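You operate a simulated robot arm through the tools that you are given. There is no shell and no other tool. Be economical: measure what you need, move in short steps, check, and stop when the job is done.

You run a simulated robot arm. Do the job below in one go: nothing can be reset, and whatever is moved stays where it is left.

Task
Put things in order on the side table. At the end: the silver strainer stands where the dye bag stood; the clear cup from the side table stands where the white milk carton stood; the dye bag from the side table stands where the clear cup stood; the white milk carton stands on top of the red pad; whatever was shut is shut again. Leave all else as you found it, and nothing knocked over.
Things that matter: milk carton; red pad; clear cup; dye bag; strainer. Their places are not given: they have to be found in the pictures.

It is judged by the outcome, as a careful person would: the job done as asked, and still so three seconds after it is handed in. It fails if anything else is knocked over, pushed out of place, dropped, spilled or broken.

Robot
A 6-joint arm with a two-finger parallel gripper, fixed in place. Base frame: the origin is at the foot of the arm, x ahead of it, y to its left, z up; the work surface is at about z = 760. Readings come in mm, rad, newtons and seconds.
With the tool pointing down near the work surface it reaches from about 240 to 640 mm from the base axis. Its first joint turns from -1.152 to 1.152 rad. Payload 2.7 kg.
The tool frame sits at the grasp point between the pads (the TCP): z along the fingers, y along the line on which they close. The tips reach 23 mm beyond it. Largest opening 94 mm; finger width 38, thickness 10; the body of the gripper, 54 by 96 mm, starts 39 mm behind the TCP.
Orientation is that of the tool frame in the base frame, as [roll, pitch, yaw] about the fixed x, y, z axes, in that order (R = Rz(yaw) Ry(pitch) Rx(roll)). With the fingers straight down and closing along the base's y, the tool's x points along the base's -x, its y along +y and its z along -z.

Tools
- The arm moves only by the tool move_arm. Its argument "rows" is a list of rows, each an object (a shift or turn left out is 0, a gripper value left out holds the last) with "delta_rot": the turn, a rotation vector about the tool's x, y, z in rad, a list of three; "dp": the shift along the tool's x, y, z in mm, a list of three; "grip": the finger opening in mm, from 0 to 94. In form: [{"delta_rot": [wx, wy, wz], "dp": [tx, ty, tz], "grip": grip}, ...]. A call has 1 to 20 rows; each row shifts and turns the commanded pose from where the row before left it, along the tool's axes as they then stand. Rows are played at 5 a second. More than 50 mm and 0.15 rad between two rows, or a gripper value outside its range, and nothing of the call is played. A pose out of reach is approached as far as the arm can. The call stops where the force on the tool passes 40 N (or 10 N more than at its start, if that is more) or the arm is blocked; 0.2 s more then pass. The fingers move at their own pace (about 45 mm/s each) and stop on an object; they squeeze with about 43 N. The grip force told is the motor's: it shows also when the fingers shut on nothing. Time passes only in rows, and 0.2 s behind the last, so rows that do not move let the fingers close. It gives the time, the measured TCP pose, the force on the tool (base axes), the opening and the grip force at its end, in the units of the frame above (readings bear some noise), and new pictures: "views" is both (left out), scene, wrist or none.
- Cameras (640 x 400 px; columns grow to the right, rows downward): "scene" is fixed at [56.3, -418.6, 1405.7]; the picture's right is [0.91, -0.41, 0.00], its down [-0.23, -0.50, -0.84] and it looks along [0.34, 0.76, -0.55] (base axes); focal length 314 px, centre (320, 200). "wrist" rides on the gripper at [-39, 0, -44] in the tool frame; the picture's right is [0.00, -1.00, 0.00], its down [0.97, 0.00, -0.24] and it looks along [0.24, 0.00, 0.97] (tool axes); focal length 218 px, centre (320, 200).
- probe_pixels(camera, pixels): for up to 12 pixels [column, row] of the newest picture of that camera ("zoom" is the newest enlarged one), the place [x, y, z] in the base frame of the surface seen there, good to about 3 mm. The clock stands still meanwhile.
- zoom(camera, box): a new picture of the part [left, top, right, bottom] of that camera's present view, enlarged. The clock stands still meanwhile.
- job_done(): hands the job in; it is judged then, once.

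Go step by step. Measure first, check grasps and placings, and put right what went wrong. The budget is 80 turns and 120 pictures, counting those below and the enlarged ones. Unless the task says otherwise, let go and move clear before handing in, and close with one line.

The tools are called after "Emit:" as a command line: name --argument value ..., lists and objects as JSON in quotes. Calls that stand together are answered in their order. move_arm: Moves the arm, as the interface text tells. Its arguments: {"type":"object","properties":{"rows":{"type":"array"},"views":{"type":"string","enum":["both","scene","wrist","none"]}},"required":["rows"]} The other tools are called the same way: probe_pixels (camera, pixels) gives the place of the surface under pixels of a picture; zoom (camera, box) takes an enlarged picture of a part of a camera's view; job_done () hands the job in.

At the start:

```text
time_s: 0.0
tcp_pos: [349.3, 137.0, 1099.7]
tcp_rot: [-3.141, -0.001, 3.142]
contact_force: [-0.1, -0.3, 0.3]
width: 94.2
finger_force: 0.0
```

scene: 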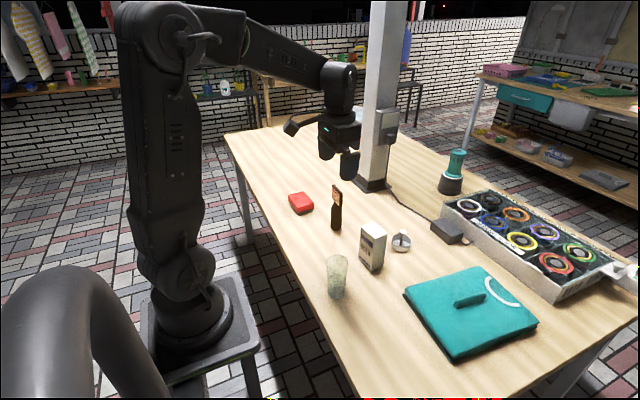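
wrist: 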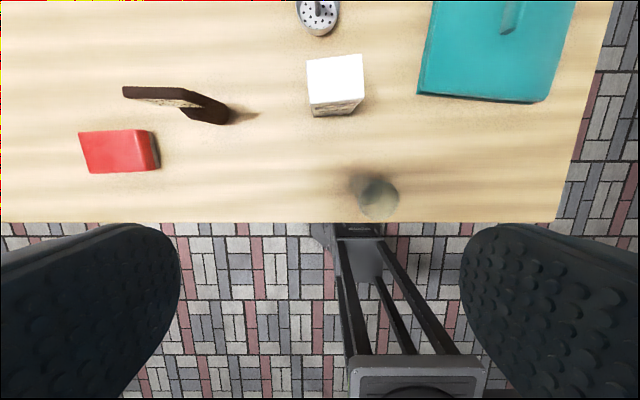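

The scene shows a red pad (300,203), dark bottle-like item (336,208), milk carton (372,246), strainer (400,241), clear cup (337,275) and a teal lidded thing (470,310). I zoom in to identify everything.

Emit:
zoom --camera "scene" --box '[270, 170, 430, 310]'

Emit:
zoom --camera "scene" --box '[390, 140, 640, 370]'

Emit:
zoom --camera "wrist" --box '[60, 0, 600, 230]'

Emit:
probe_pixels --camera "wrist" --pixels '[[110, 150], [150, 145], [150, 92], [205, 110], [335, 80], [318, 12], [378, 200], [430, 85], [540, 95], [510, 15], [480, 60], [260, 150]]'

```text
2.86 times, centred on (350, 240) of scene
```

zoom: 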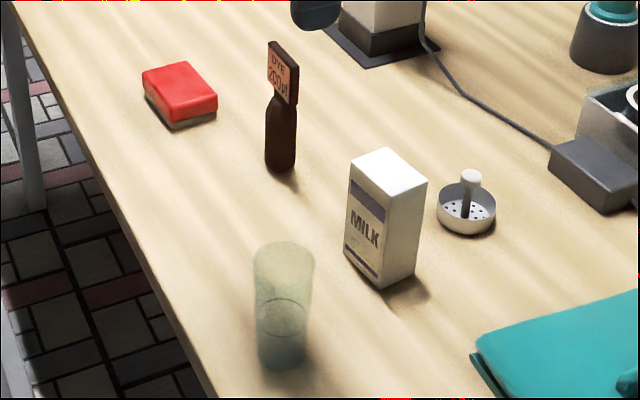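

```text
1.74 times, centred on (515, 255) of scene
```

zoom: 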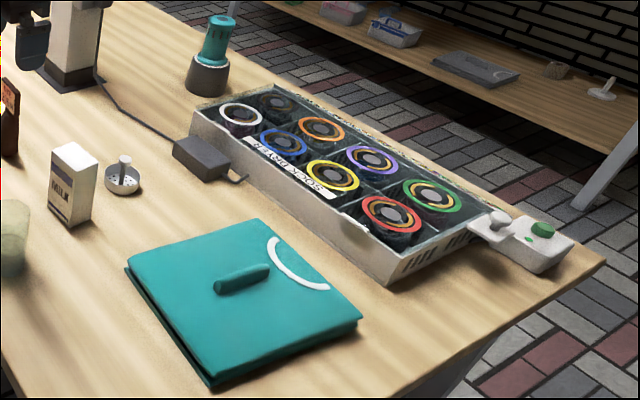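

```text
1.19 times, centred on (330, 115) of wrist
```

zoom: 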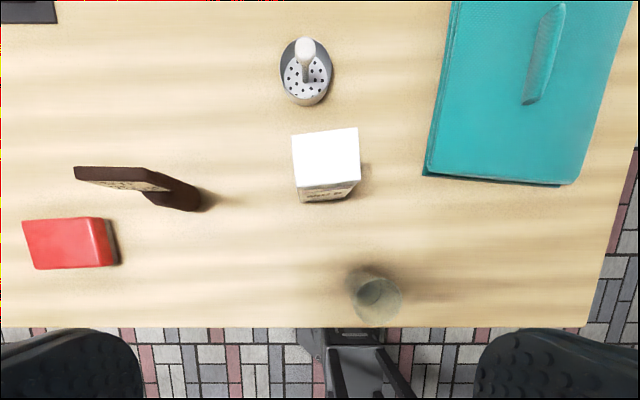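

```text
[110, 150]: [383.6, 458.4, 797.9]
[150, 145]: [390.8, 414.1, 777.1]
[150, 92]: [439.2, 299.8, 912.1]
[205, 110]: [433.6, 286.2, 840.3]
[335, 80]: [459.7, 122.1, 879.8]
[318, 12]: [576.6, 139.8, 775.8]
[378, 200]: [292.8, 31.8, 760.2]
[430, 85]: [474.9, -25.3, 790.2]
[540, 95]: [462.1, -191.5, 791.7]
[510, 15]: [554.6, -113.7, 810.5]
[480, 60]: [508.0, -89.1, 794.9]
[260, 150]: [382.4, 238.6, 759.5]
```

The dye bag is the dark item labelled DYE (scene 336,208). I take a closer scene zoom to measure all items.

Emit:
zoom --camera "scene" --box '[310, 170, 430, 310]'

Emit:
probe_pixels --camera "wrist" --pixels '[[310, 62], [361, 57], [312, 102], [362, 98], [311, 115], [352, 114], [375, 178], [393, 200], [362, 196], [379, 216], [300, 12], [336, 25]]'

```text
2.86 times, centred on (370, 240) of scene
```

zoom: 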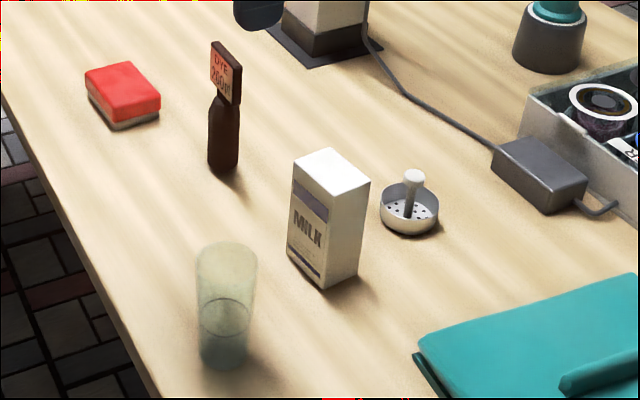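

```text
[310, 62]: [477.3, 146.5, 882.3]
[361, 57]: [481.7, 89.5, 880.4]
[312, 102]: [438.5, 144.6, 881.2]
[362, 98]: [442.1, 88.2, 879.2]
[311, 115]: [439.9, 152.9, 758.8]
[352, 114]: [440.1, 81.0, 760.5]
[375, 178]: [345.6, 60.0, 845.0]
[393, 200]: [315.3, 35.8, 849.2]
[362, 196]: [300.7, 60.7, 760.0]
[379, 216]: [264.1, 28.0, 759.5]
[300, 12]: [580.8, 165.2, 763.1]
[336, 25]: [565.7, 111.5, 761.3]
```

Carton is about 40 x 57 x 120 at (460,117). Now the cup, dye bag, strainer and pad by probing the zoomed picture.

Emit:
probe_pixels --camera "zoom" --pixels '[[198, 268], [255, 268], [226, 243], [226, 282], [225, 364], [200, 350], [248, 350], [225, 340], [225, 300], [241, 255], [226, 262], [225, 310]]'

Emit:
probe_pixels --camera "zoom" --pixels '[[212, 43], [240, 68], [219, 41], [212, 88], [233, 104], [210, 130], [238, 130], [224, 130], [224, 170], [224, 104], [209, 155], [238, 155]]'

Emit:
probe_pixels --camera "zoom" --pixels '[[412, 174], [412, 182], [408, 216], [382, 203], [437, 205], [408, 222], [408, 233], [86, 72], [130, 62], [160, 97], [115, 110], [115, 128]]'

Emit:
zoom --camera "wrist" --box '[290, 0, 370, 50]'

```text
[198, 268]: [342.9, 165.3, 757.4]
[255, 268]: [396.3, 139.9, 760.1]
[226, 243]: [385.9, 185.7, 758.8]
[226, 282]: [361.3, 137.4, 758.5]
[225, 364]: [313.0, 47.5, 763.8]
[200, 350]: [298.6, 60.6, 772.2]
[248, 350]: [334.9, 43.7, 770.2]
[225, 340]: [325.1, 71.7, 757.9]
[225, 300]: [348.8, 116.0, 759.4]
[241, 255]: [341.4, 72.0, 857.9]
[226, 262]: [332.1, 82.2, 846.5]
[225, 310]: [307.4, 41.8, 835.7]
```

```text
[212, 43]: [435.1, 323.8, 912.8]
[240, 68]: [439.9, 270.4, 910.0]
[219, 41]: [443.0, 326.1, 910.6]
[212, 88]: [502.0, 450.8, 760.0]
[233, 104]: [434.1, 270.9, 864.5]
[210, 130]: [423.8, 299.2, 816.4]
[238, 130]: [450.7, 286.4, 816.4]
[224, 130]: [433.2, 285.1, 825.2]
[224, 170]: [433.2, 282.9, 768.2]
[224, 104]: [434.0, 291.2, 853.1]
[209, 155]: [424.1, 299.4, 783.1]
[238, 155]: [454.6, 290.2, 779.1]
```

```text
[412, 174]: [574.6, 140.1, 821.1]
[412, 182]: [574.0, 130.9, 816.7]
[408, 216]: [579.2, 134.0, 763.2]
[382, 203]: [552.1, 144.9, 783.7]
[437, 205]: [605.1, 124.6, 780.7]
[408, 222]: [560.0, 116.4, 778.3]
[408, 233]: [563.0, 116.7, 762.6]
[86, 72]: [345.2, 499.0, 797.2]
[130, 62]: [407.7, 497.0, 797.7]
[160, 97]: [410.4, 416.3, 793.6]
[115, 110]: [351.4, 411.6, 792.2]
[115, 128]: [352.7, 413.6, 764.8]
```

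```text
8.00 times, centred on (330, 25) of wrist
```

zoom: 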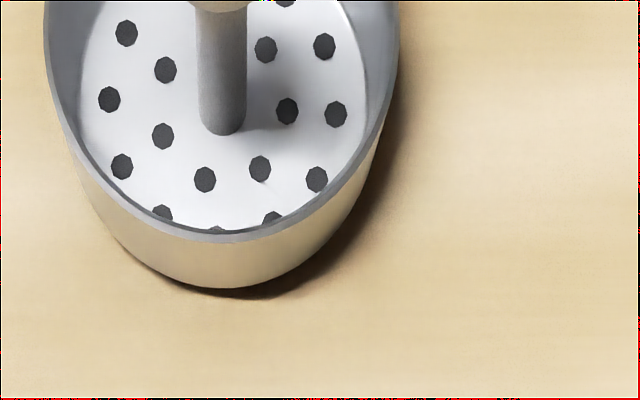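

Measured: carton (460,117) yawed about +0.07, pad centre (379,455) top 797, dye bag (439,297) top 912, cup about (319,60), strainer (578,135) knob top 822. I go above the carton and look.

Emit:
move_arm --rows '[{"dp": [-28, -5, 25], "grip": 94}, {"dp": [-28, -5, 25]}, {"dp": [-28, -5, 25]}, {"dp": [-27, -5, 25]}, {"dp": [0, 0, 40]}, {"delta_rot": [0, 0, -0.07]}, {}]'

Emit:
probe_pixels --camera "scene" --pixels '[[357, 182], [385, 190], [372, 193], [390, 100], [385, 20]]'

```text
time_s: 1.6
tcp_pos: [461.9, 117.2, 959.9]
tcp_rot: [3.141, -0.001, -3.069]
contact_force: [1.0, 0.5, -1.2]
width: 94.0
finger_force: 0.1
```

scene: 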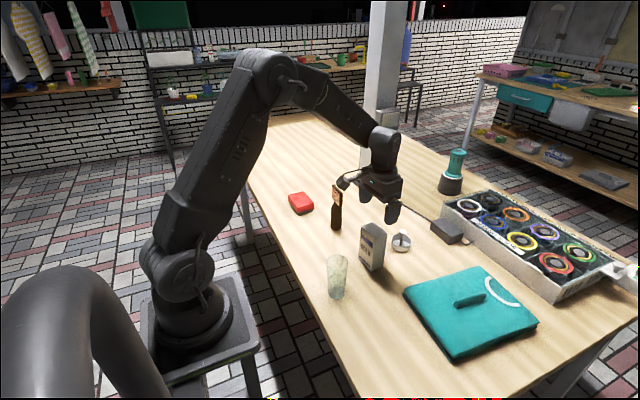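
wrist: 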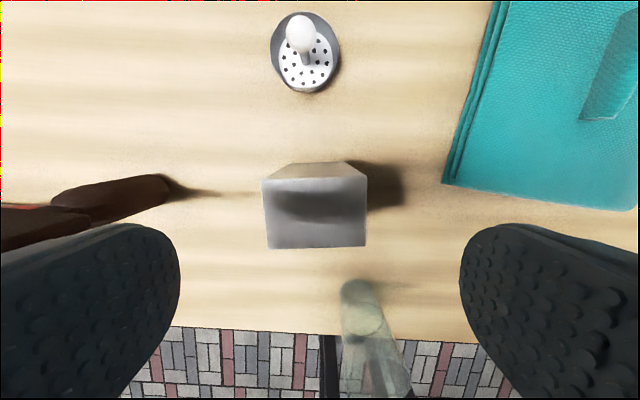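

```text
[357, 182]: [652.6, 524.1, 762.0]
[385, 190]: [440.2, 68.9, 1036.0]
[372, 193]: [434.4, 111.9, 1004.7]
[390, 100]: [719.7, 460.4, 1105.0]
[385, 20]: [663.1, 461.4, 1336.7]
```

The carton (265-367, 178-247 in wrist) looks aligned with the fingers; I check its corners plus strainer and pillar foot from here.

Emit:
probe_pixels --camera "wrist" --pixels '[[266, 183], [364, 181], [271, 244], [362, 243], [300, 25], [306, 60], [275, 55], [338, 55], [306, 90], [120, 195], [130, 205], [165, 185]]'

```text
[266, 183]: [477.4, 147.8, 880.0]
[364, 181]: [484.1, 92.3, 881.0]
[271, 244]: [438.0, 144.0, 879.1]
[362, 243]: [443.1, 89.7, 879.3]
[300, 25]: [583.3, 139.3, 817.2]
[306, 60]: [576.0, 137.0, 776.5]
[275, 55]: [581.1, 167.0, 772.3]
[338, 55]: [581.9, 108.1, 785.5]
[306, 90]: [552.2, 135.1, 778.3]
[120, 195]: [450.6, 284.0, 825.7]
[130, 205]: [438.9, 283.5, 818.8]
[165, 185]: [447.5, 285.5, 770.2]
```

Carton centre is (461,118). I descend to TCP z about 848 and close.

Emit:
move_arm --rows '[{"delta_rot": [0, 0, -0.03], "dp": [0, 1, 30]}, {"dp": [0, 0, 30]}, {"dp": [0, 0, 30]}, {"dp": [0, 0, 15]}, {"dp": [0, 0, 7]}, {"grip": 40}, {}, {}, {}]' --views "scene"

```text
time_s: 3.6
tcp_pos: [463.2, 118.6, 848.4]
tcp_rot: [3.14, 0.0, -3.041]
contact_force: [-0.2, 1.2, 0.5]
width: 60.9
finger_force: 43.1
```

scene: 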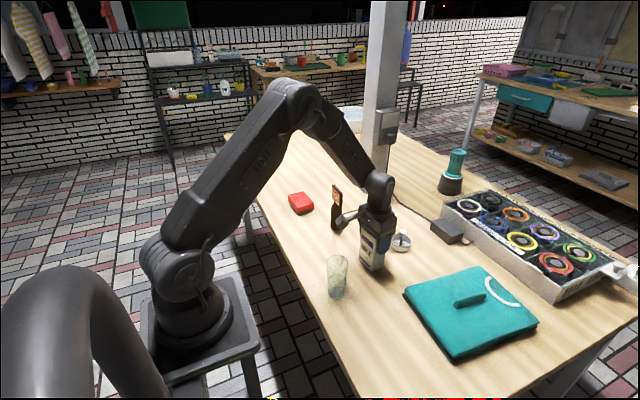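

Gripped (width 60.9, 43 N). I lift straight up by 180 mm.

Emit:
move_arm --rows '[{"dp": [0, 0, -10]}, {"dp": [0, 0, -20]}, {"dp": [0, 0, -30]}, {"dp": [0, 0, -30]}, {"dp": [0, 0, -30]}, {"dp": [0, 0, -30]}, {"dp": [0, 0, -30]}]' --views "scene"

```text
time_s: 5.2
tcp_pos: [462.6, 117.9, 1026.1]
tcp_rot: [3.141, 0.001, -3.041]
contact_force: [0.2, -0.4, 0.1]
width: 60.8
finger_force: 43.0
```

scene: 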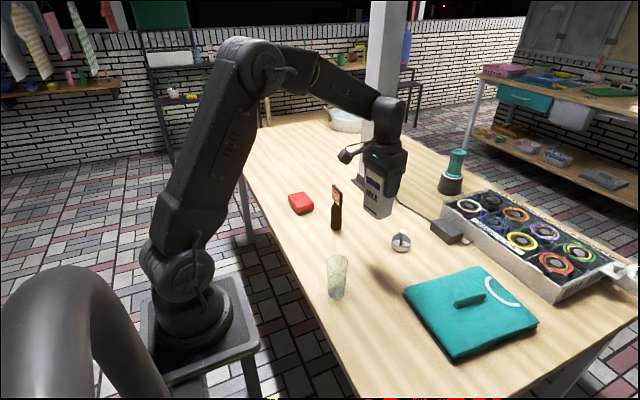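

Carton held, bottom around z 938. I pull back in x to pass beside the dye bag, then across to over the pad.

Emit:
move_arm --rows '[{"delta_rot": [0, 0, 0.06]}, {"dp": [25, 10, 0]}, {"dp": [30, 15, 0]}, {"dp": [30, 25, 0]}, {"dp": [0, 35, 0]}, {"dp": [0, 35, 0]}, {"dp": [0, 35, 0]}, {"dp": [0, 35, 0]}, {"dp": [0, 35, 0]}, {"dp": [0, 35, 0]}, {"dp": [0, 35, 0]}, {"dp": [-5, 28, 0]}, {"dp": [-10, 17, 0]}, {}]'

```text
time_s: 8.2
tcp_pos: [380.8, 455.5, 1028.2]
tcp_rot: [-3.141, 0.001, -3.101]
contact_force: [0.2, 0.6, -0.3]
width: 61.0
finger_force: 42.8
```

scene: 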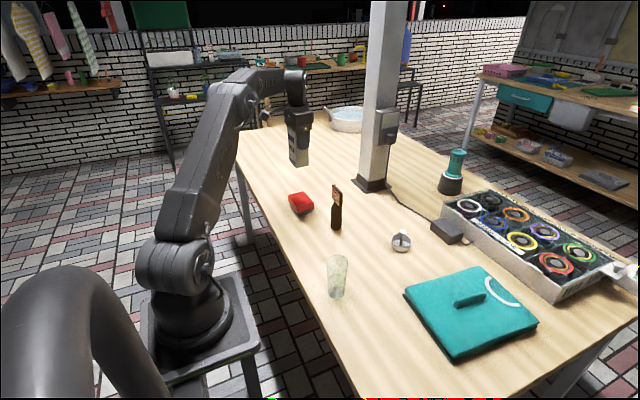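
wrist: 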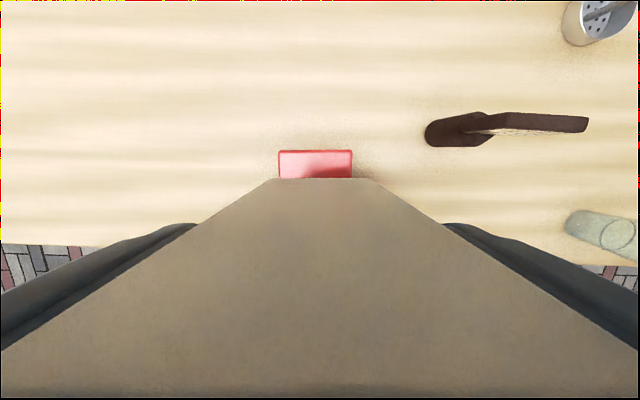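

Above the pad; I check the pad's far edge and the carton's lower edge in the wrist view.

Emit:
probe_pixels --camera "wrist" --pixels '[[281, 153], [349, 153], [281, 172], [350, 172], [279, 184], [368, 184], [324, 183]]'

Emit:
probe_pixels --camera "scene" --pixels '[[290, 196], [303, 193], [312, 203], [300, 209], [292, 158], [298, 164], [306, 161], [300, 213]]'

```text
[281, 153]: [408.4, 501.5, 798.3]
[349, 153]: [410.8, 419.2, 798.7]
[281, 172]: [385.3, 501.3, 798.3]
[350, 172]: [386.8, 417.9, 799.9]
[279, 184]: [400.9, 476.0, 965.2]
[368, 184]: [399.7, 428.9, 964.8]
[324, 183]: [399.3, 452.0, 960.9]
```

```text
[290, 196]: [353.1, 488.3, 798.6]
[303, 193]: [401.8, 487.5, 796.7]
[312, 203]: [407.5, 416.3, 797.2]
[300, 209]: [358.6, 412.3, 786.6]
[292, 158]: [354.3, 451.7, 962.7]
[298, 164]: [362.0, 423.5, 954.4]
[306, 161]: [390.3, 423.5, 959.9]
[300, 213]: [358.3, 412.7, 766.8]
```

Pad centre is (379,458), carton at about (380,453). I shift 5 mm in y and descend in decreasing steps.

Emit:
move_arm --rows '[{"dp": [1, 5, 30]}, {"dp": [0, 0, 35]}, {"dp": [0, 0, 35]}, {"dp": [0, 0, 22]}, {"dp": [0, 0, 10]}, {"dp": [0, 0, 4]}, {}]'

```text
time_s: 9.8
tcp_pos: [376.3, 460.4, 890.6]
tcp_rot: [3.14, 0.001, -3.101]
contact_force: [-0.9, -0.5, -1.5]
width: 60.8
finger_force: 43.1
```

scene: 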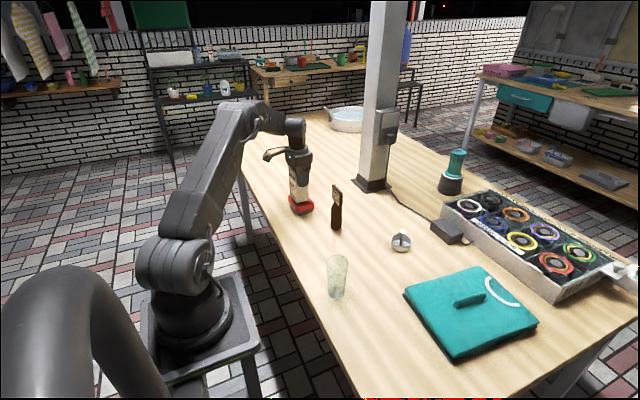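
wrist: 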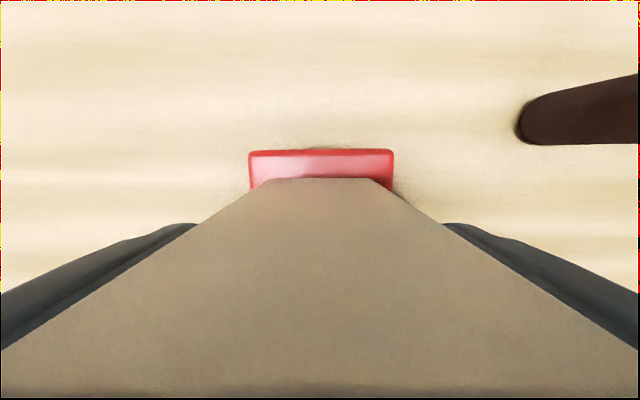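

The carton is a few mm over the pad and centred; I lower in 2 mm steps to contact.

Emit:
move_arm --rows '[{"dp": [-2, -1, 1.5]}, {"dp": [0, 0, 1]}, {"dp": [0, 0, 1]}, {}]' --views "none"

Emit:
zoom --camera "scene" --box '[270, 140, 350, 230]'

```text
time_s: 10.8
tcp_pos: [378.2, 458.7, 887.3]
tcp_rot: [-3.141, 0.0, -3.101]
contact_force: [-0.4, 0.1, 0.2]
width: 60.8
finger_force: 43.2
```

```text
4.44 times, centred on (310, 185) of scene
```

zoom: 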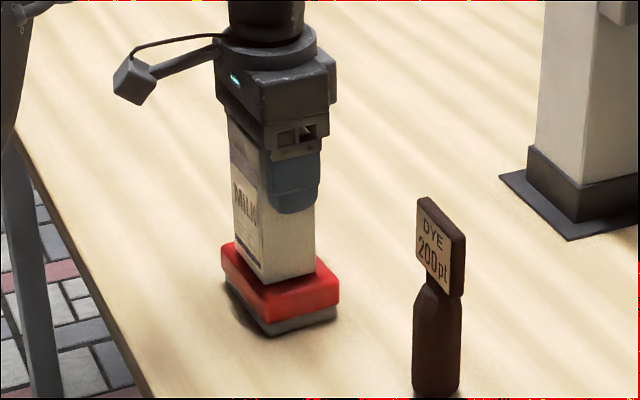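

Emit:
move_arm --rows '[{"dp": [0, 0, 1]}, {"dp": [0, 0, 1]}, {}]' --views "none"

```text
time_s: 11.6
tcp_pos: [378.6, 459.1, 885.3]
tcp_rot: [-3.141, 0.0, -3.101]
contact_force: [-0.3, 0.4, -0.6]
width: 60.9
finger_force: 42.9
```

No contact force yet at z 885.3; I keep lowering by 1 mm steps.

Emit:
move_arm --rows '[{"dp": [0, 0, 1]}, {"dp": [0, 0, 1]}, {}]' --views "none"

```text
time_s: 12.4
tcp_pos: [378.0, 459.1, 885.2]
tcp_rot: [3.14, 0.0, -3.101]
contact_force: [-3.0, -2.1, 12.5]
width: 60.9
finger_force: 42.7
```

Contact (12.5 N). I release and rise straight up.

Emit:
move_arm --rows '[{"dp": [0, 0, -1]}, {"grip": 94}, {}, {}, {"dp": [0, 0, -20]}, {"dp": [0, 0, -35]}, {"dp": [0, 0, -40]}, {"dp": [0, 0, -40]}]'

Emit:
zoom --camera "scene" --box '[270, 140, 350, 230]'

```text
time_s: 14.2
tcp_pos: [377.4, 458.4, 1019.7]
tcp_rot: [-3.14, 0.001, -3.102]
contact_force: [-0.5, -0.6, 0.0]
width: 94.1
finger_force: 0.0
```

scene: 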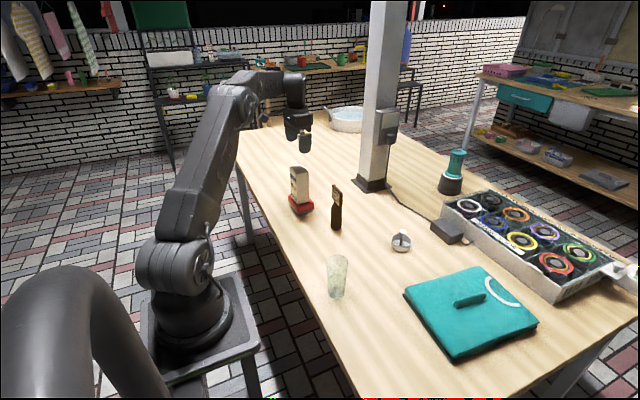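
wrist: 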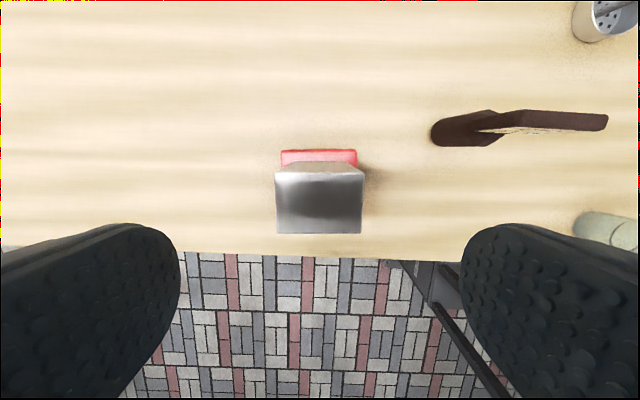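

```text
4.44 times, centred on (310, 185) of scene
```

zoom: 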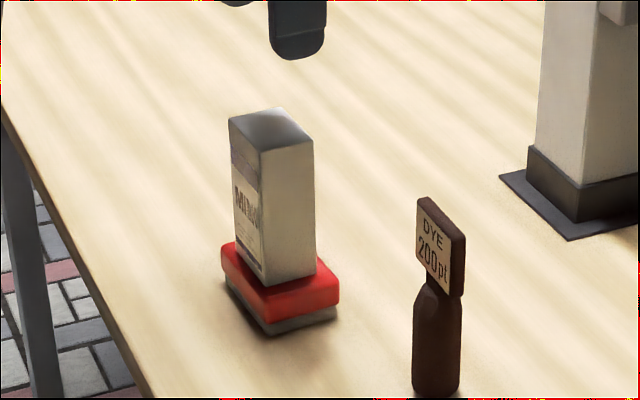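

Carton stands on the pad. Now go above the cup.

Emit:
move_arm --rows '[{"dp": [6, -40, 0]}, {"dp": [6, -40, 0]}, {"dp": [8, -40, 0]}, {"dp": [8, -40, 0]}, {"dp": [8, -40, 0]}, {"dp": [8, -40, 0]}, {"dp": [8, -40, 0]}, {"dp": [8, -40, 0]}, {"dp": [8, -40, 20]}, {"dp": [6, -36, 40], "delta_rot": [0, 0, 0.04]}, {}]'

```text
refused: row 10 steps farther than a row can; nothing moved
```

Emit:
move_arm --rows '[{"dp": [6, -40, 0]}, {"dp": [6, -40, 0]}, {"dp": [8, -40, 0]}, {"dp": [8, -40, 0]}, {"dp": [8, -40, 0]}, {"dp": [8, -40, 0]}, {"dp": [8, -40, 0]}, {"dp": [8, -40, 0]}, {"dp": [8, -40, 20]}, {"dp": [6, -36, 20], "delta_rot": [0, 0, 0.04]}, {"dp": [0, 0, 20]}, {}]'

```text
time_s: 16.8
tcp_pos: [319.9, 58.3, 960.0]
tcp_rot: [3.141, 0.0, -3.141]
contact_force: [-0.5, 0.5, -0.3]
width: 94.0
finger_force: 0.0
```

scene: 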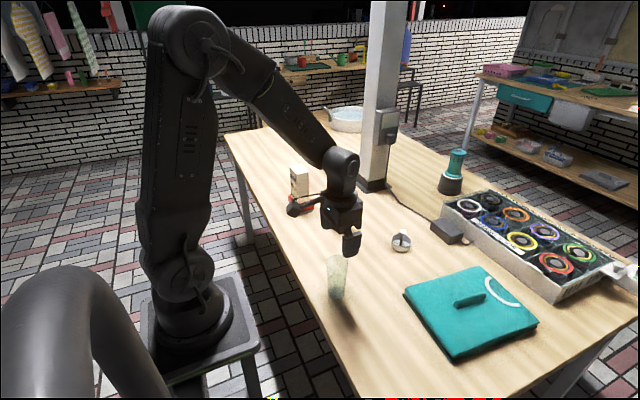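
wrist: 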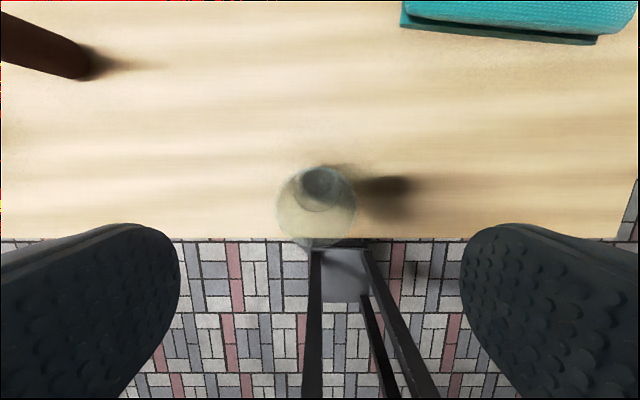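

Emit:
zoom --camera "wrist" --box '[256, 150, 384, 260]'

Emit:
probe_pixels --camera "wrist" --pixels '[[278, 208], [356, 208], [317, 168], [317, 247], [279, 212], [355, 212], [305, 185], [332, 185], [318, 170], [318, 195]]'

```text
3.64 times, centred on (320, 205) of wrist
```

zoom: 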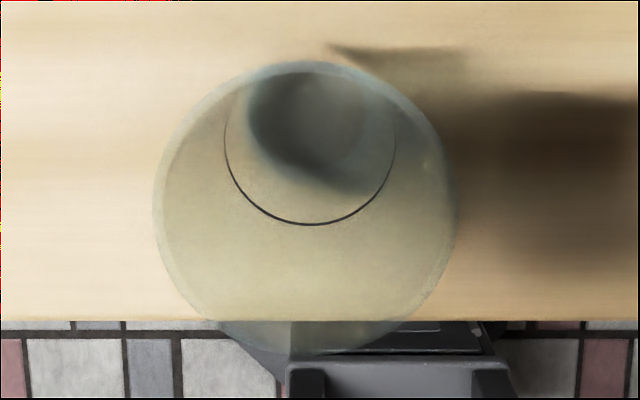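

```text
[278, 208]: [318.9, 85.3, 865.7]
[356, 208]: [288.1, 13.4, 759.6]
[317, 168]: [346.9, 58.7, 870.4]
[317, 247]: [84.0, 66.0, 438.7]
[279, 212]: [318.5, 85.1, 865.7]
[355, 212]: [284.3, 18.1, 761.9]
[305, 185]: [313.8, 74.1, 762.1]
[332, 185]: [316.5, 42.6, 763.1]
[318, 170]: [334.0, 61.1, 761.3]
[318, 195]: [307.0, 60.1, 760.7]
```

Cup centre is about (319.5,60.5), rim z 868, rim radius about 27. I descend to TCP 836 and close gently.

Emit:
move_arm --rows '[{"dp": [0, 2.2, 30]}, {"dp": [0, 0, 35]}, {"dp": [0, 0, 30]}, {"dp": [0, 0, 20]}, {"dp": [0, 0, 9]}, {"grip": 65}, {"grip": 54}, {"grip": 40}, {}, {}]'

```text
time_s: 19.0
tcp_pos: [319.9, 62.2, 836.6]
tcp_rot: [-3.141, 0.0, 3.141]
contact_force: [-0.1, -0.5, -0.4]
width: 52.0
finger_force: 43.1
```

scene: 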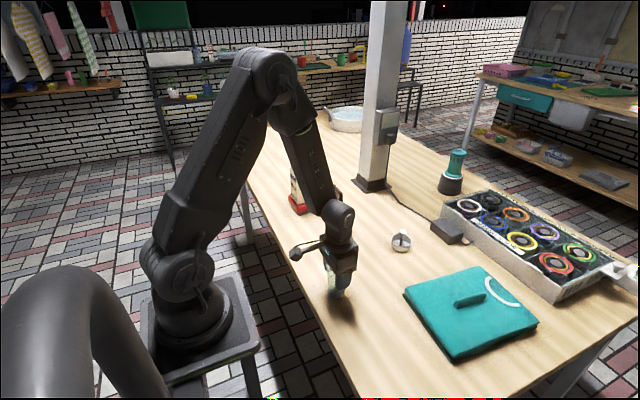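
wrist: 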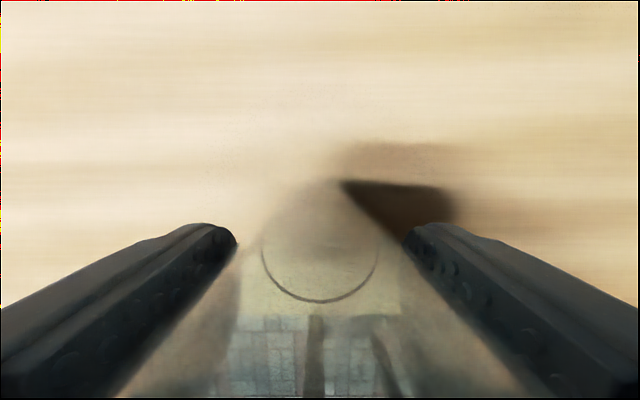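

Cup held (52 mm). Lift 60 mm smoothly, then carry to the carton's old place.

Emit:
move_arm --rows '[{"dp": [0, 0, -5]}, {"dp": [0, 0, -10]}, {"dp": [0, 0, -15]}, {"dp": [0, 0, -15]}, {"dp": [0, 0, -10]}, {"dp": [0, 0, -5]}, {"dp": [-5, 2, 0]}, {"dp": [-12, 5, 0]}, {"dp": [-18, 7, 0]}, {"dp": [-20, 8, 0]}, {"dp": [-20, 8, 0]}, {"dp": [-20, 8, 0]}, {"dp": [-18, 7, 0]}, {"dp": [-16, 6, 0]}, {"dp": [-9, 4, 0]}, {"dp": [-3, 1, 0]}, {}]'

```text
time_s: 22.6
tcp_pos: [462.5, 118.9, 895.7]
tcp_rot: [3.141, 0.002, 3.141]
contact_force: [0.4, 0.5, -0.6]
width: 52.2
finger_force: 42.8
```

scene: 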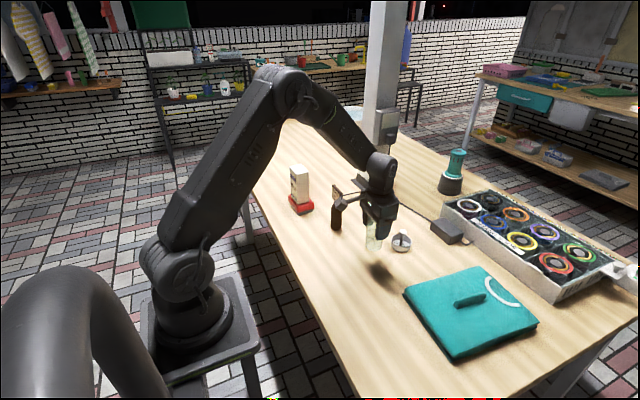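
wrist: 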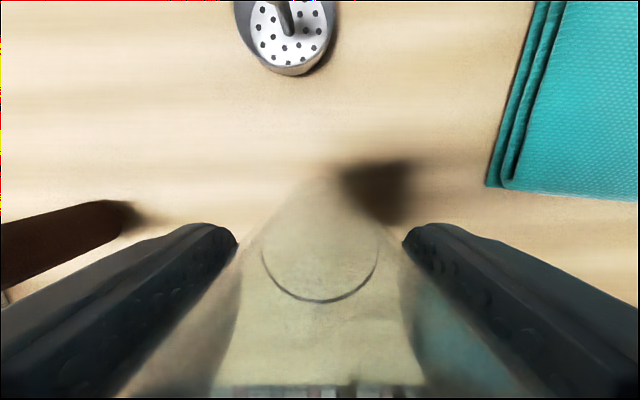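

Over the place; a bracket on the gripper (scene 338,193) appears close to the dye bag, so I check that closely before lowering.

Emit:
zoom --camera "scene" --box '[310, 160, 420, 270]'

Emit:
probe_pixels --camera "scene" --pixels '[[335, 190], [338, 203], [350, 196], [360, 192], [335, 222], [370, 248], [372, 240]]'

```text
3.64 times, centred on (365, 215) of scene
```

zoom: 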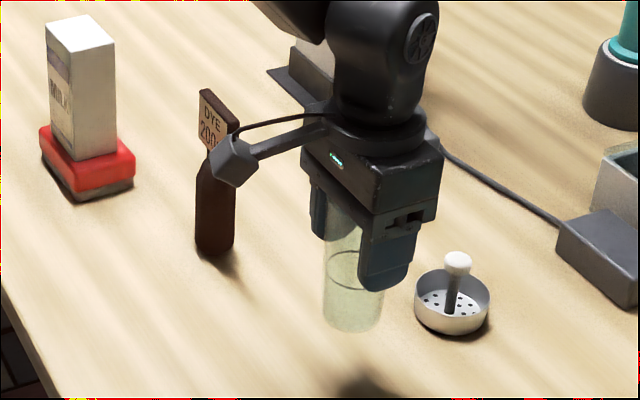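

```text
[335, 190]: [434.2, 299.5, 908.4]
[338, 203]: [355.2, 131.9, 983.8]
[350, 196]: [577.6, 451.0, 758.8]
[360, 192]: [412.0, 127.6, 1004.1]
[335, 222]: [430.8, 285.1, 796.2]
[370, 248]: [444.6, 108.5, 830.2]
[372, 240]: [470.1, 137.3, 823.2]
```

The bracket is far from the bag. Lowering the cup.

Emit:
move_arm --rows '[{"dp": [1, -0.5, 8]}, {"dp": [0, 0, 15]}, {"dp": [0, 0, 15]}, {"dp": [0, 0, 10]}, {"dp": [0, 0, 6]}, {"dp": [0, 0, 2]}, {"dp": [0, 0, 1]}, {"dp": [0, 0, 1]}, {}]' --views "scene"

```text
time_s: 24.6
tcp_pos: [459.7, 119.1, 837.2]
tcp_rot: [-3.14, 0.0, 3.14]
contact_force: [0.0, 0.5, -1.0]
width: 52.1
finger_force: 43.2
```

scene: 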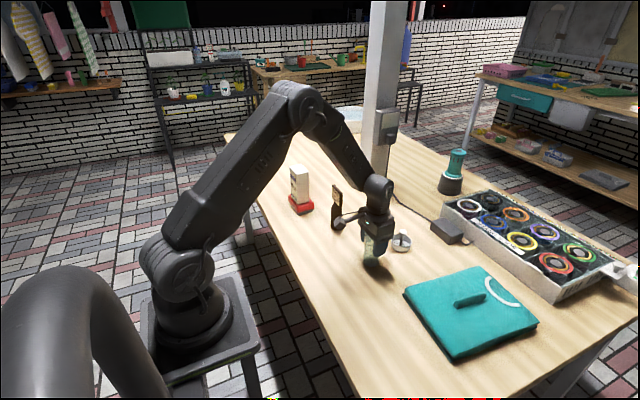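

Emit:
move_arm --rows '[{"dp": [0, 0, 0.7]}, {"dp": [0, 0, 0.7]}, {}]' --views "none"

```text
time_s: 25.4
tcp_pos: [461.2, 117.5, 836.2]
tcp_rot: [-3.14, 0.001, 3.141]
contact_force: [-0.3, -0.5, 0.2]
width: 52.2
finger_force: 43.0
```

Still no contact; a little lower.

Emit:
move_arm --rows '[{"dp": [0, 0, 0.7]}, {"dp": [0, 0, 0.7]}, {}]' --views "none"

```text
time_s: 26.2
tcp_pos: [460.2, 118.3, 835.7]
tcp_rot: [3.141, 0.0, -3.141]
contact_force: [-0.1, 1.0, 2.3]
width: 52.0
finger_force: 42.9
```

Light contact (2.3 N). Release and rise.

Emit:
move_arm --rows '[{"dp": [0, 0, 0.3], "grip": 56}, {"grip": 70}, {"grip": 94}, {}, {"dp": [0, 0, -10]}, {"dp": [0, 0, -30]}, {"dp": [0, 0, -40]}, {"dp": [0, 0, -40]}, {"dp": [0, 0, -40]}]'

Emit:
zoom --camera "scene" --box '[310, 160, 420, 270]'

```text
time_s: 28.2
tcp_pos: [459.6, 119.4, 995.7]
tcp_rot: [-3.141, 0.0, 3.141]
contact_force: [-0.5, 0.1, -0.4]
width: 94.0
finger_force: 0.1
```

scene: 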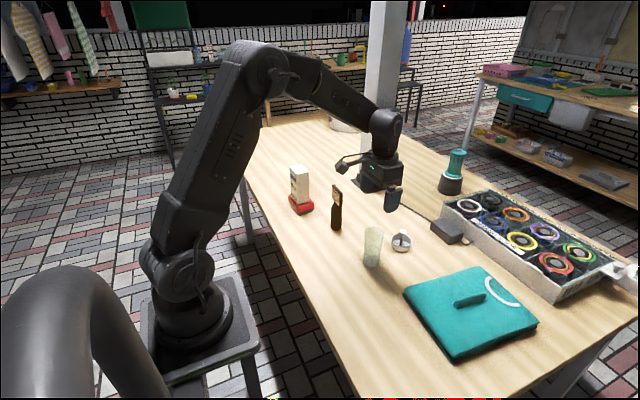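
wrist: 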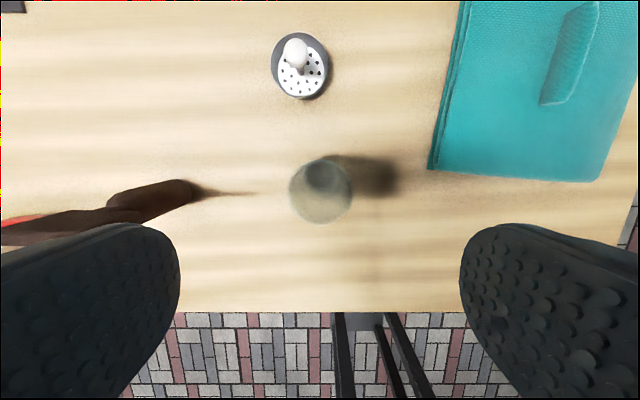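

```text
3.64 times, centred on (365, 215) of scene
```

zoom: 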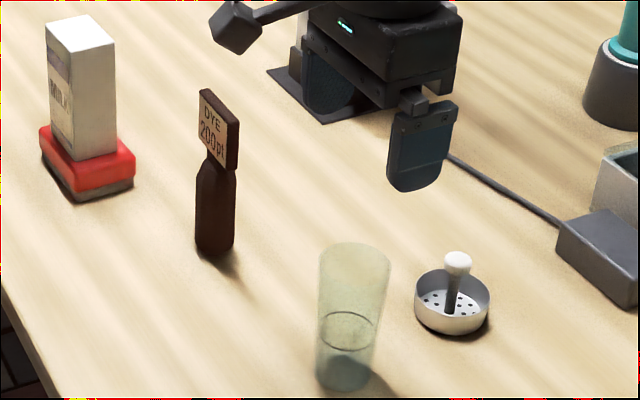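

Cup stands well. Now I go over the dye bag and turn the gripper 90° so it closes along base x, across the thin label plate.

Emit:
move_arm --rows '[{"dp": [4, 35, -10]}, {"dp": [4, 36, -5]}, {"dp": [4, 36, 0]}, {"dp": [4, 36, 0]}, {"dp": [4, 36, 0]}, {"delta_rot": [0, 0, -0.15]}, {"delta_rot": [0, 0, -0.15]}, {"delta_rot": [0, 0, -0.15]}, {"delta_rot": [0, 0, -0.15]}, {"delta_rot": [0, 0, -0.15]}, {"delta_rot": [0, 0, -0.15]}, {"delta_rot": [0, 0, -0.15]}, {"delta_rot": [0, 0, -0.15]}, {"delta_rot": [0, 0, -0.15]}, {"delta_rot": [0, 0, -0.15]}, {"delta_rot": [0, 0, -0.071]}, {}]'

```text
time_s: 31.8
tcp_pos: [440.6, 297.4, 1009.0]
tcp_rot: [-3.141, 0.0, -1.57]
contact_force: [-0.4, -0.1, -0.3]
width: 93.9
finger_force: 0.0
```

scene: 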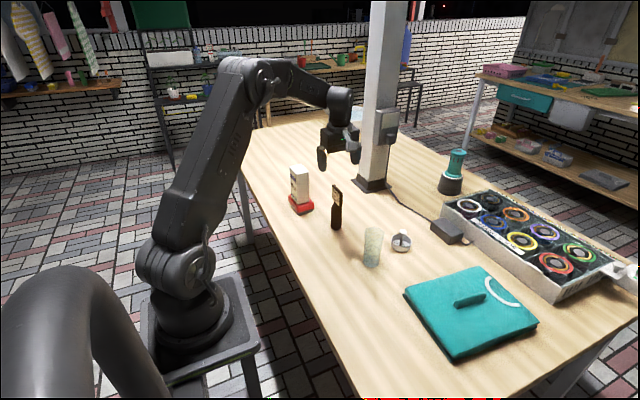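
wrist: 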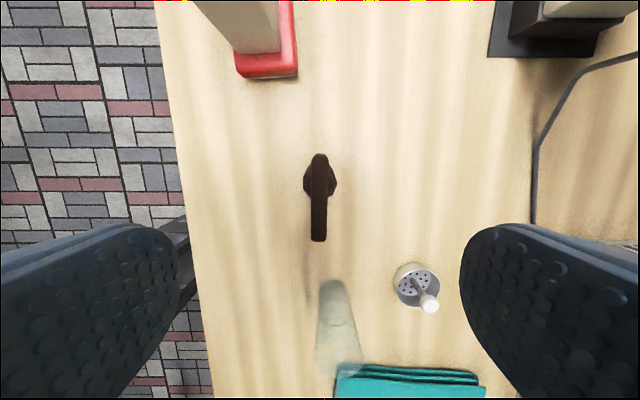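

The bag's plate (cols 310-328, rows 153-241) lies between the fingers; probe to centre precisely.

Emit:
zoom --camera "wrist" --box '[260, 130, 380, 260]'

Emit:
probe_pixels --camera "wrist" --pixels '[[319, 157], [319, 237], [312, 215], [326, 215], [314, 170], [325, 170], [319, 200], [305, 183], [334, 183]]'

```text
3.08 times, centred on (320, 195) of wrist
```

zoom: 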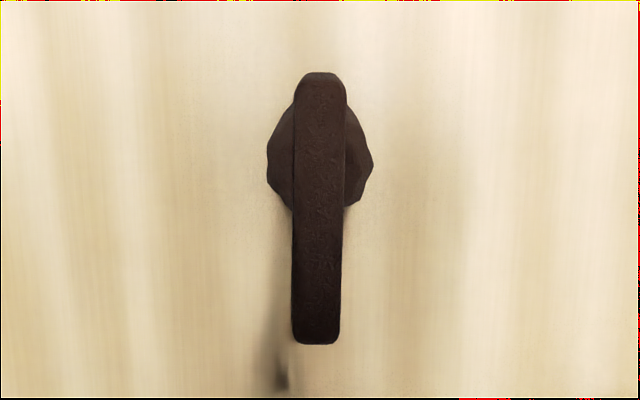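

```text
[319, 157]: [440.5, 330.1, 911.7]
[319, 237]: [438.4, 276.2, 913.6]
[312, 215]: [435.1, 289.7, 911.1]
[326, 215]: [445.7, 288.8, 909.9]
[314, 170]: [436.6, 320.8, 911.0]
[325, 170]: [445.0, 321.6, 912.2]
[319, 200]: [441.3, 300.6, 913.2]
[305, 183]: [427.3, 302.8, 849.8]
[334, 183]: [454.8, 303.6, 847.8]
```

Plate centre (440.5,301), top 912. I descend to TCP z 884 and close.

Emit:
move_arm --rows '[{"dp": [-3, 0, 30], "grip": 70}, {"dp": [0, 0, 35]}, {"dp": [0, 0, 35]}, {"dp": [0, 0, 18]}, {"dp": [0, 0, 7]}, {"grip": 30}, {"grip": 20}, {"grip": 5}, {}, {}]'

```text
time_s: 34.0
tcp_pos: [440.5, 299.8, 884.2]
tcp_rot: [-3.14, 0.0, -1.571]
contact_force: [0.3, 0.1, 0.0]
width: 10.5
finger_force: 42.8
```

scene: 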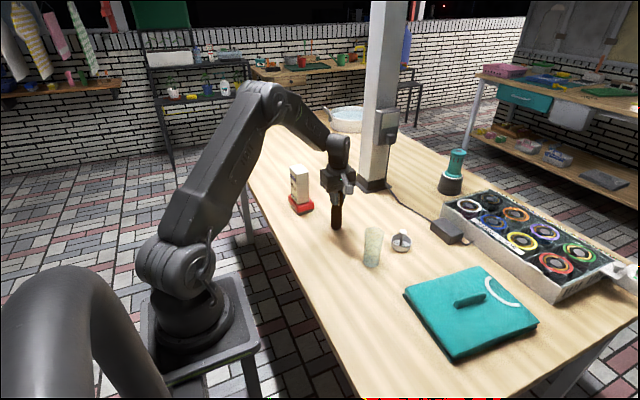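
wrist: 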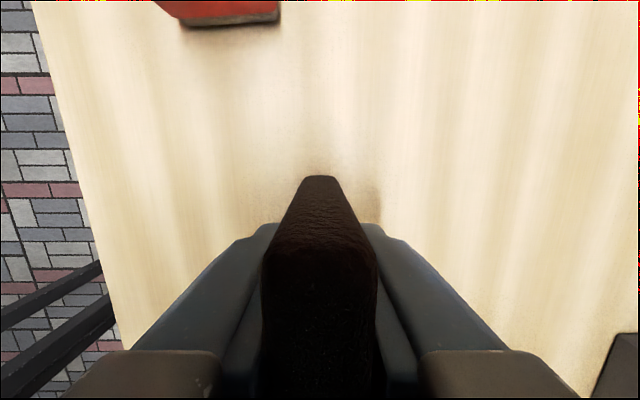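

Gripped (10.5 mm). Lift 70 mm, carry towards the cup's old place.

Emit:
move_arm --rows '[{"dp": [0, 0, -8]}, {"dp": [0, 0, -20]}, {"dp": [0, 0, -25]}, {"dp": [0, 0, -17]}, {"dp": [5, 15, 0]}, {"dp": [15, 26, 0]}, {"dp": [25, 26, 0]}, {"dp": [30, 22, 0]}, {"dp": [32, 14, 0]}, {"dp": [32, 9, 0]}, {"dp": [32, 6, 0]}, {"dp": [30, 3, 0]}, {"dp": [24, 0, 0]}, {"dp": [14.5, 0, 0]}, {}]'

```text
time_s: 37.2
tcp_pos: [319.5, 59.9, 955.7]
tcp_rot: [3.141, 0.001, -1.57]
contact_force: [0.3, 0.3, -0.3]
width: 10.8
finger_force: 43.0
```

scene: 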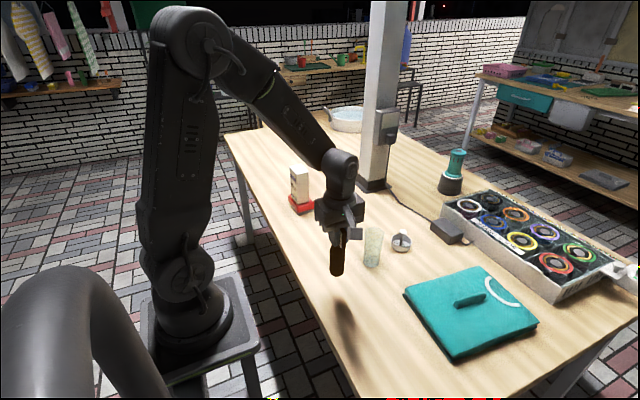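
wrist: 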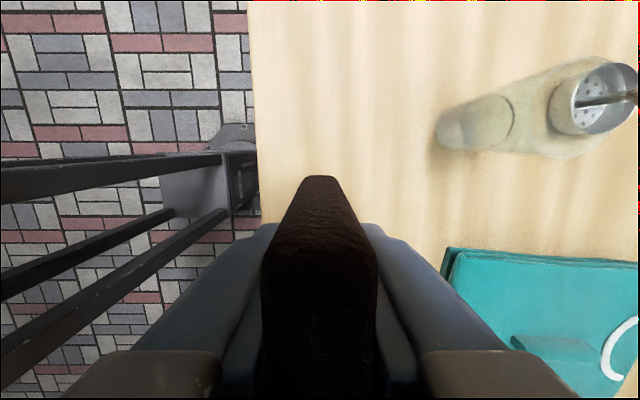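

Bag upright over the place. Lower, fine steps near the end.

Emit:
move_arm --rows '[{"dp": [0, 0, 15]}, {"dp": [0, 0, 20]}, {"dp": [0, 0, 18]}, {"dp": [0, 0, 10]}, {"dp": [0, 0, 5]}, {"dp": [0, 0, 2]}, {"dp": [0, 0, 1]}, {}]' --views "scene"

Emit:
zoom --camera "scene" --box '[290, 190, 400, 310]'

```text
time_s: 39.0
tcp_pos: [320.1, 61.5, 884.6]
tcp_rot: [-3.141, 0.0, -1.572]
contact_force: [-0.3, -3.2, 7.3]
width: 10.8
finger_force: 43.2
```

scene: 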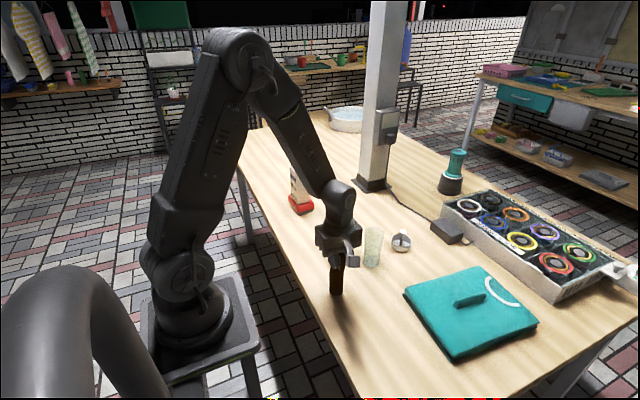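

```text
3.33 times, centred on (345, 250) of scene
```

zoom: 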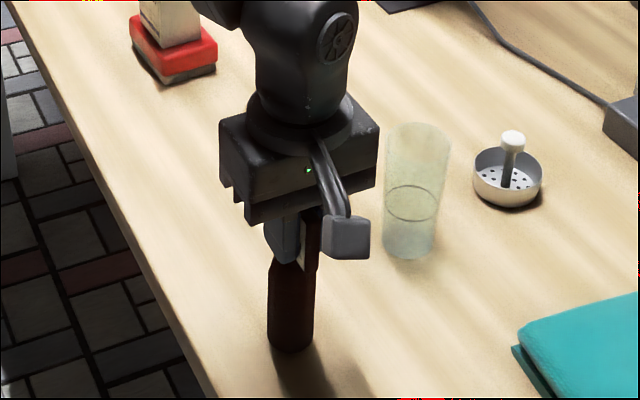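

Contact at 7 N, bag upright. Release and rise straight up.

Emit:
move_arm --rows '[{"grip": 14}, {"grip": 30}, {"grip": 60}, {}, {"dp": [0, 0, -10]}, {"dp": [0, 0, -30]}, {"dp": [0, 0, -40]}, {"dp": [0, 0, -40]}]'

Emit:
zoom --camera "scene" --box '[290, 190, 400, 310]'

```text
time_s: 40.8
tcp_pos: [321.0, 61.4, 1004.9]
tcp_rot: [3.141, 0.001, -1.571]
contact_force: [0.8, 0.2, -1.0]
width: 60.1
finger_force: 0.1
```

scene: 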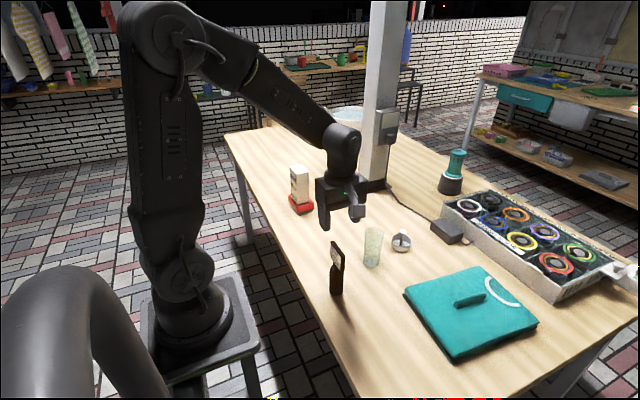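
wrist: 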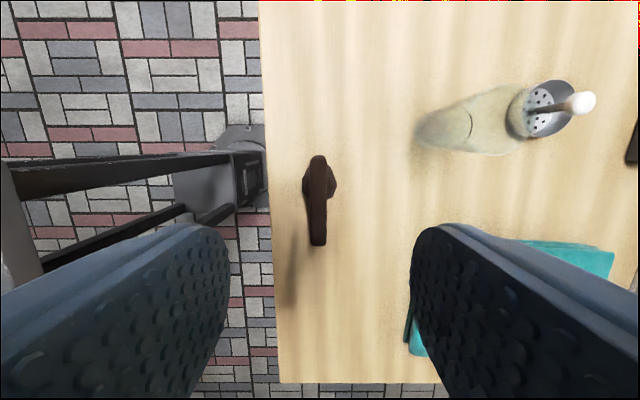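

```text
3.33 times, centred on (345, 250) of scene
```

zoom: 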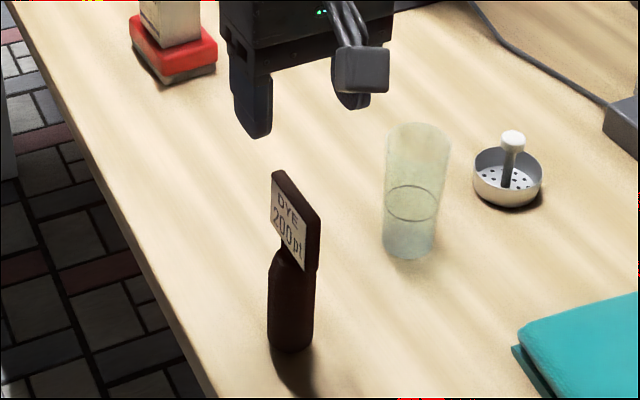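

Bag stands well. Now over the strainer, keeping this yaw so the bracket stays clear of the cup.

Emit:
move_arm --rows '[{"dp": [-9, -32, 0]}, {"dp": [-9, -32, 0]}, {"dp": [-9, -32, 0]}, {"dp": [-9, -32, 0]}, {"dp": [-9, -32, 0]}, {"dp": [-10, -32, 0]}, {"dp": [-10, -32, 0]}, {"dp": [-10, -33, 0]}, {"dp": [0, 0, 30]}, {"dp": [0, 0, 40]}, {}]'

```text
time_s: 43.2
tcp_pos: [576.0, 136.2, 935.5]
tcp_rot: [-3.141, 0.0, -1.569]
contact_force: [1.3, -0.1, 0.3]
width: 60.2
finger_force: 0.0
```

scene: 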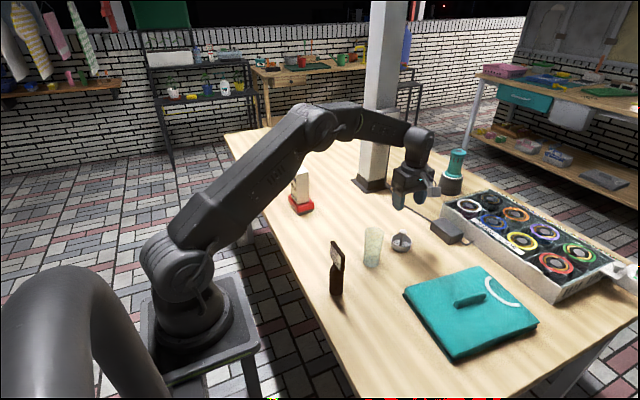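
wrist: 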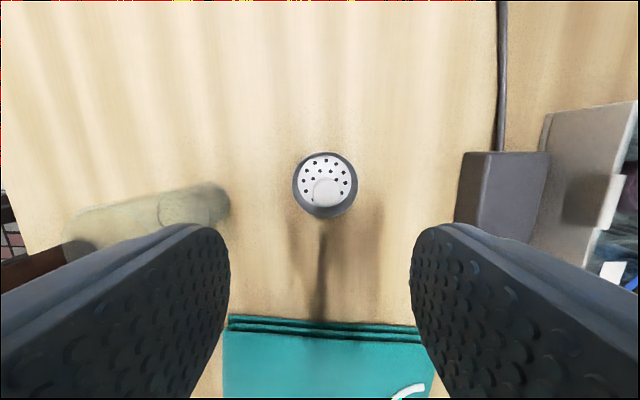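

The knob is at about (326,192) in the wrist view; probe knob, rim and the grey adapter.

Emit:
zoom --camera "wrist" --box '[280, 140, 370, 230]'

Emit:
probe_pixels --camera "wrist" --pixels '[[326, 190], [316, 190], [336, 190], [326, 181], [326, 202], [293, 184], [357, 184], [325, 154], [324, 217], [465, 160], [460, 215], [490, 190]]'

```text
4.44 times, centred on (325, 185) of wrist
```

zoom: 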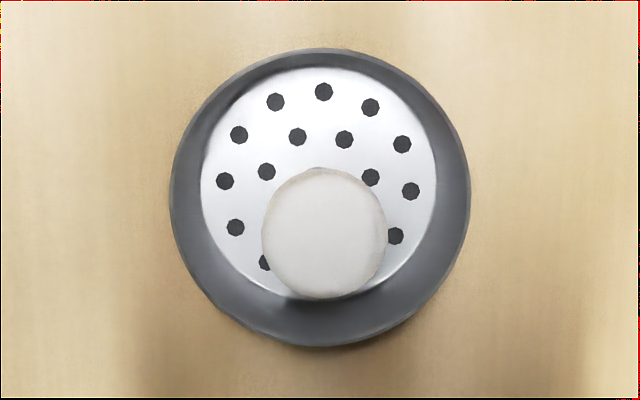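

```text
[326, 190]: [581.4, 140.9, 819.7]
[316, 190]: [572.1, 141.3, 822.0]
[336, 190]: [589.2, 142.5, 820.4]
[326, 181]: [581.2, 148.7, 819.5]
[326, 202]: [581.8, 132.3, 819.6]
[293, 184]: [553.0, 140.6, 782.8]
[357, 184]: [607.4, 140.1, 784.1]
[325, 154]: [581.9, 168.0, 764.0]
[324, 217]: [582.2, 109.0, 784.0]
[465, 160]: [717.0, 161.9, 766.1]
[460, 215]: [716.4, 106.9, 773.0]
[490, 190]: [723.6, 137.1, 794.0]
```

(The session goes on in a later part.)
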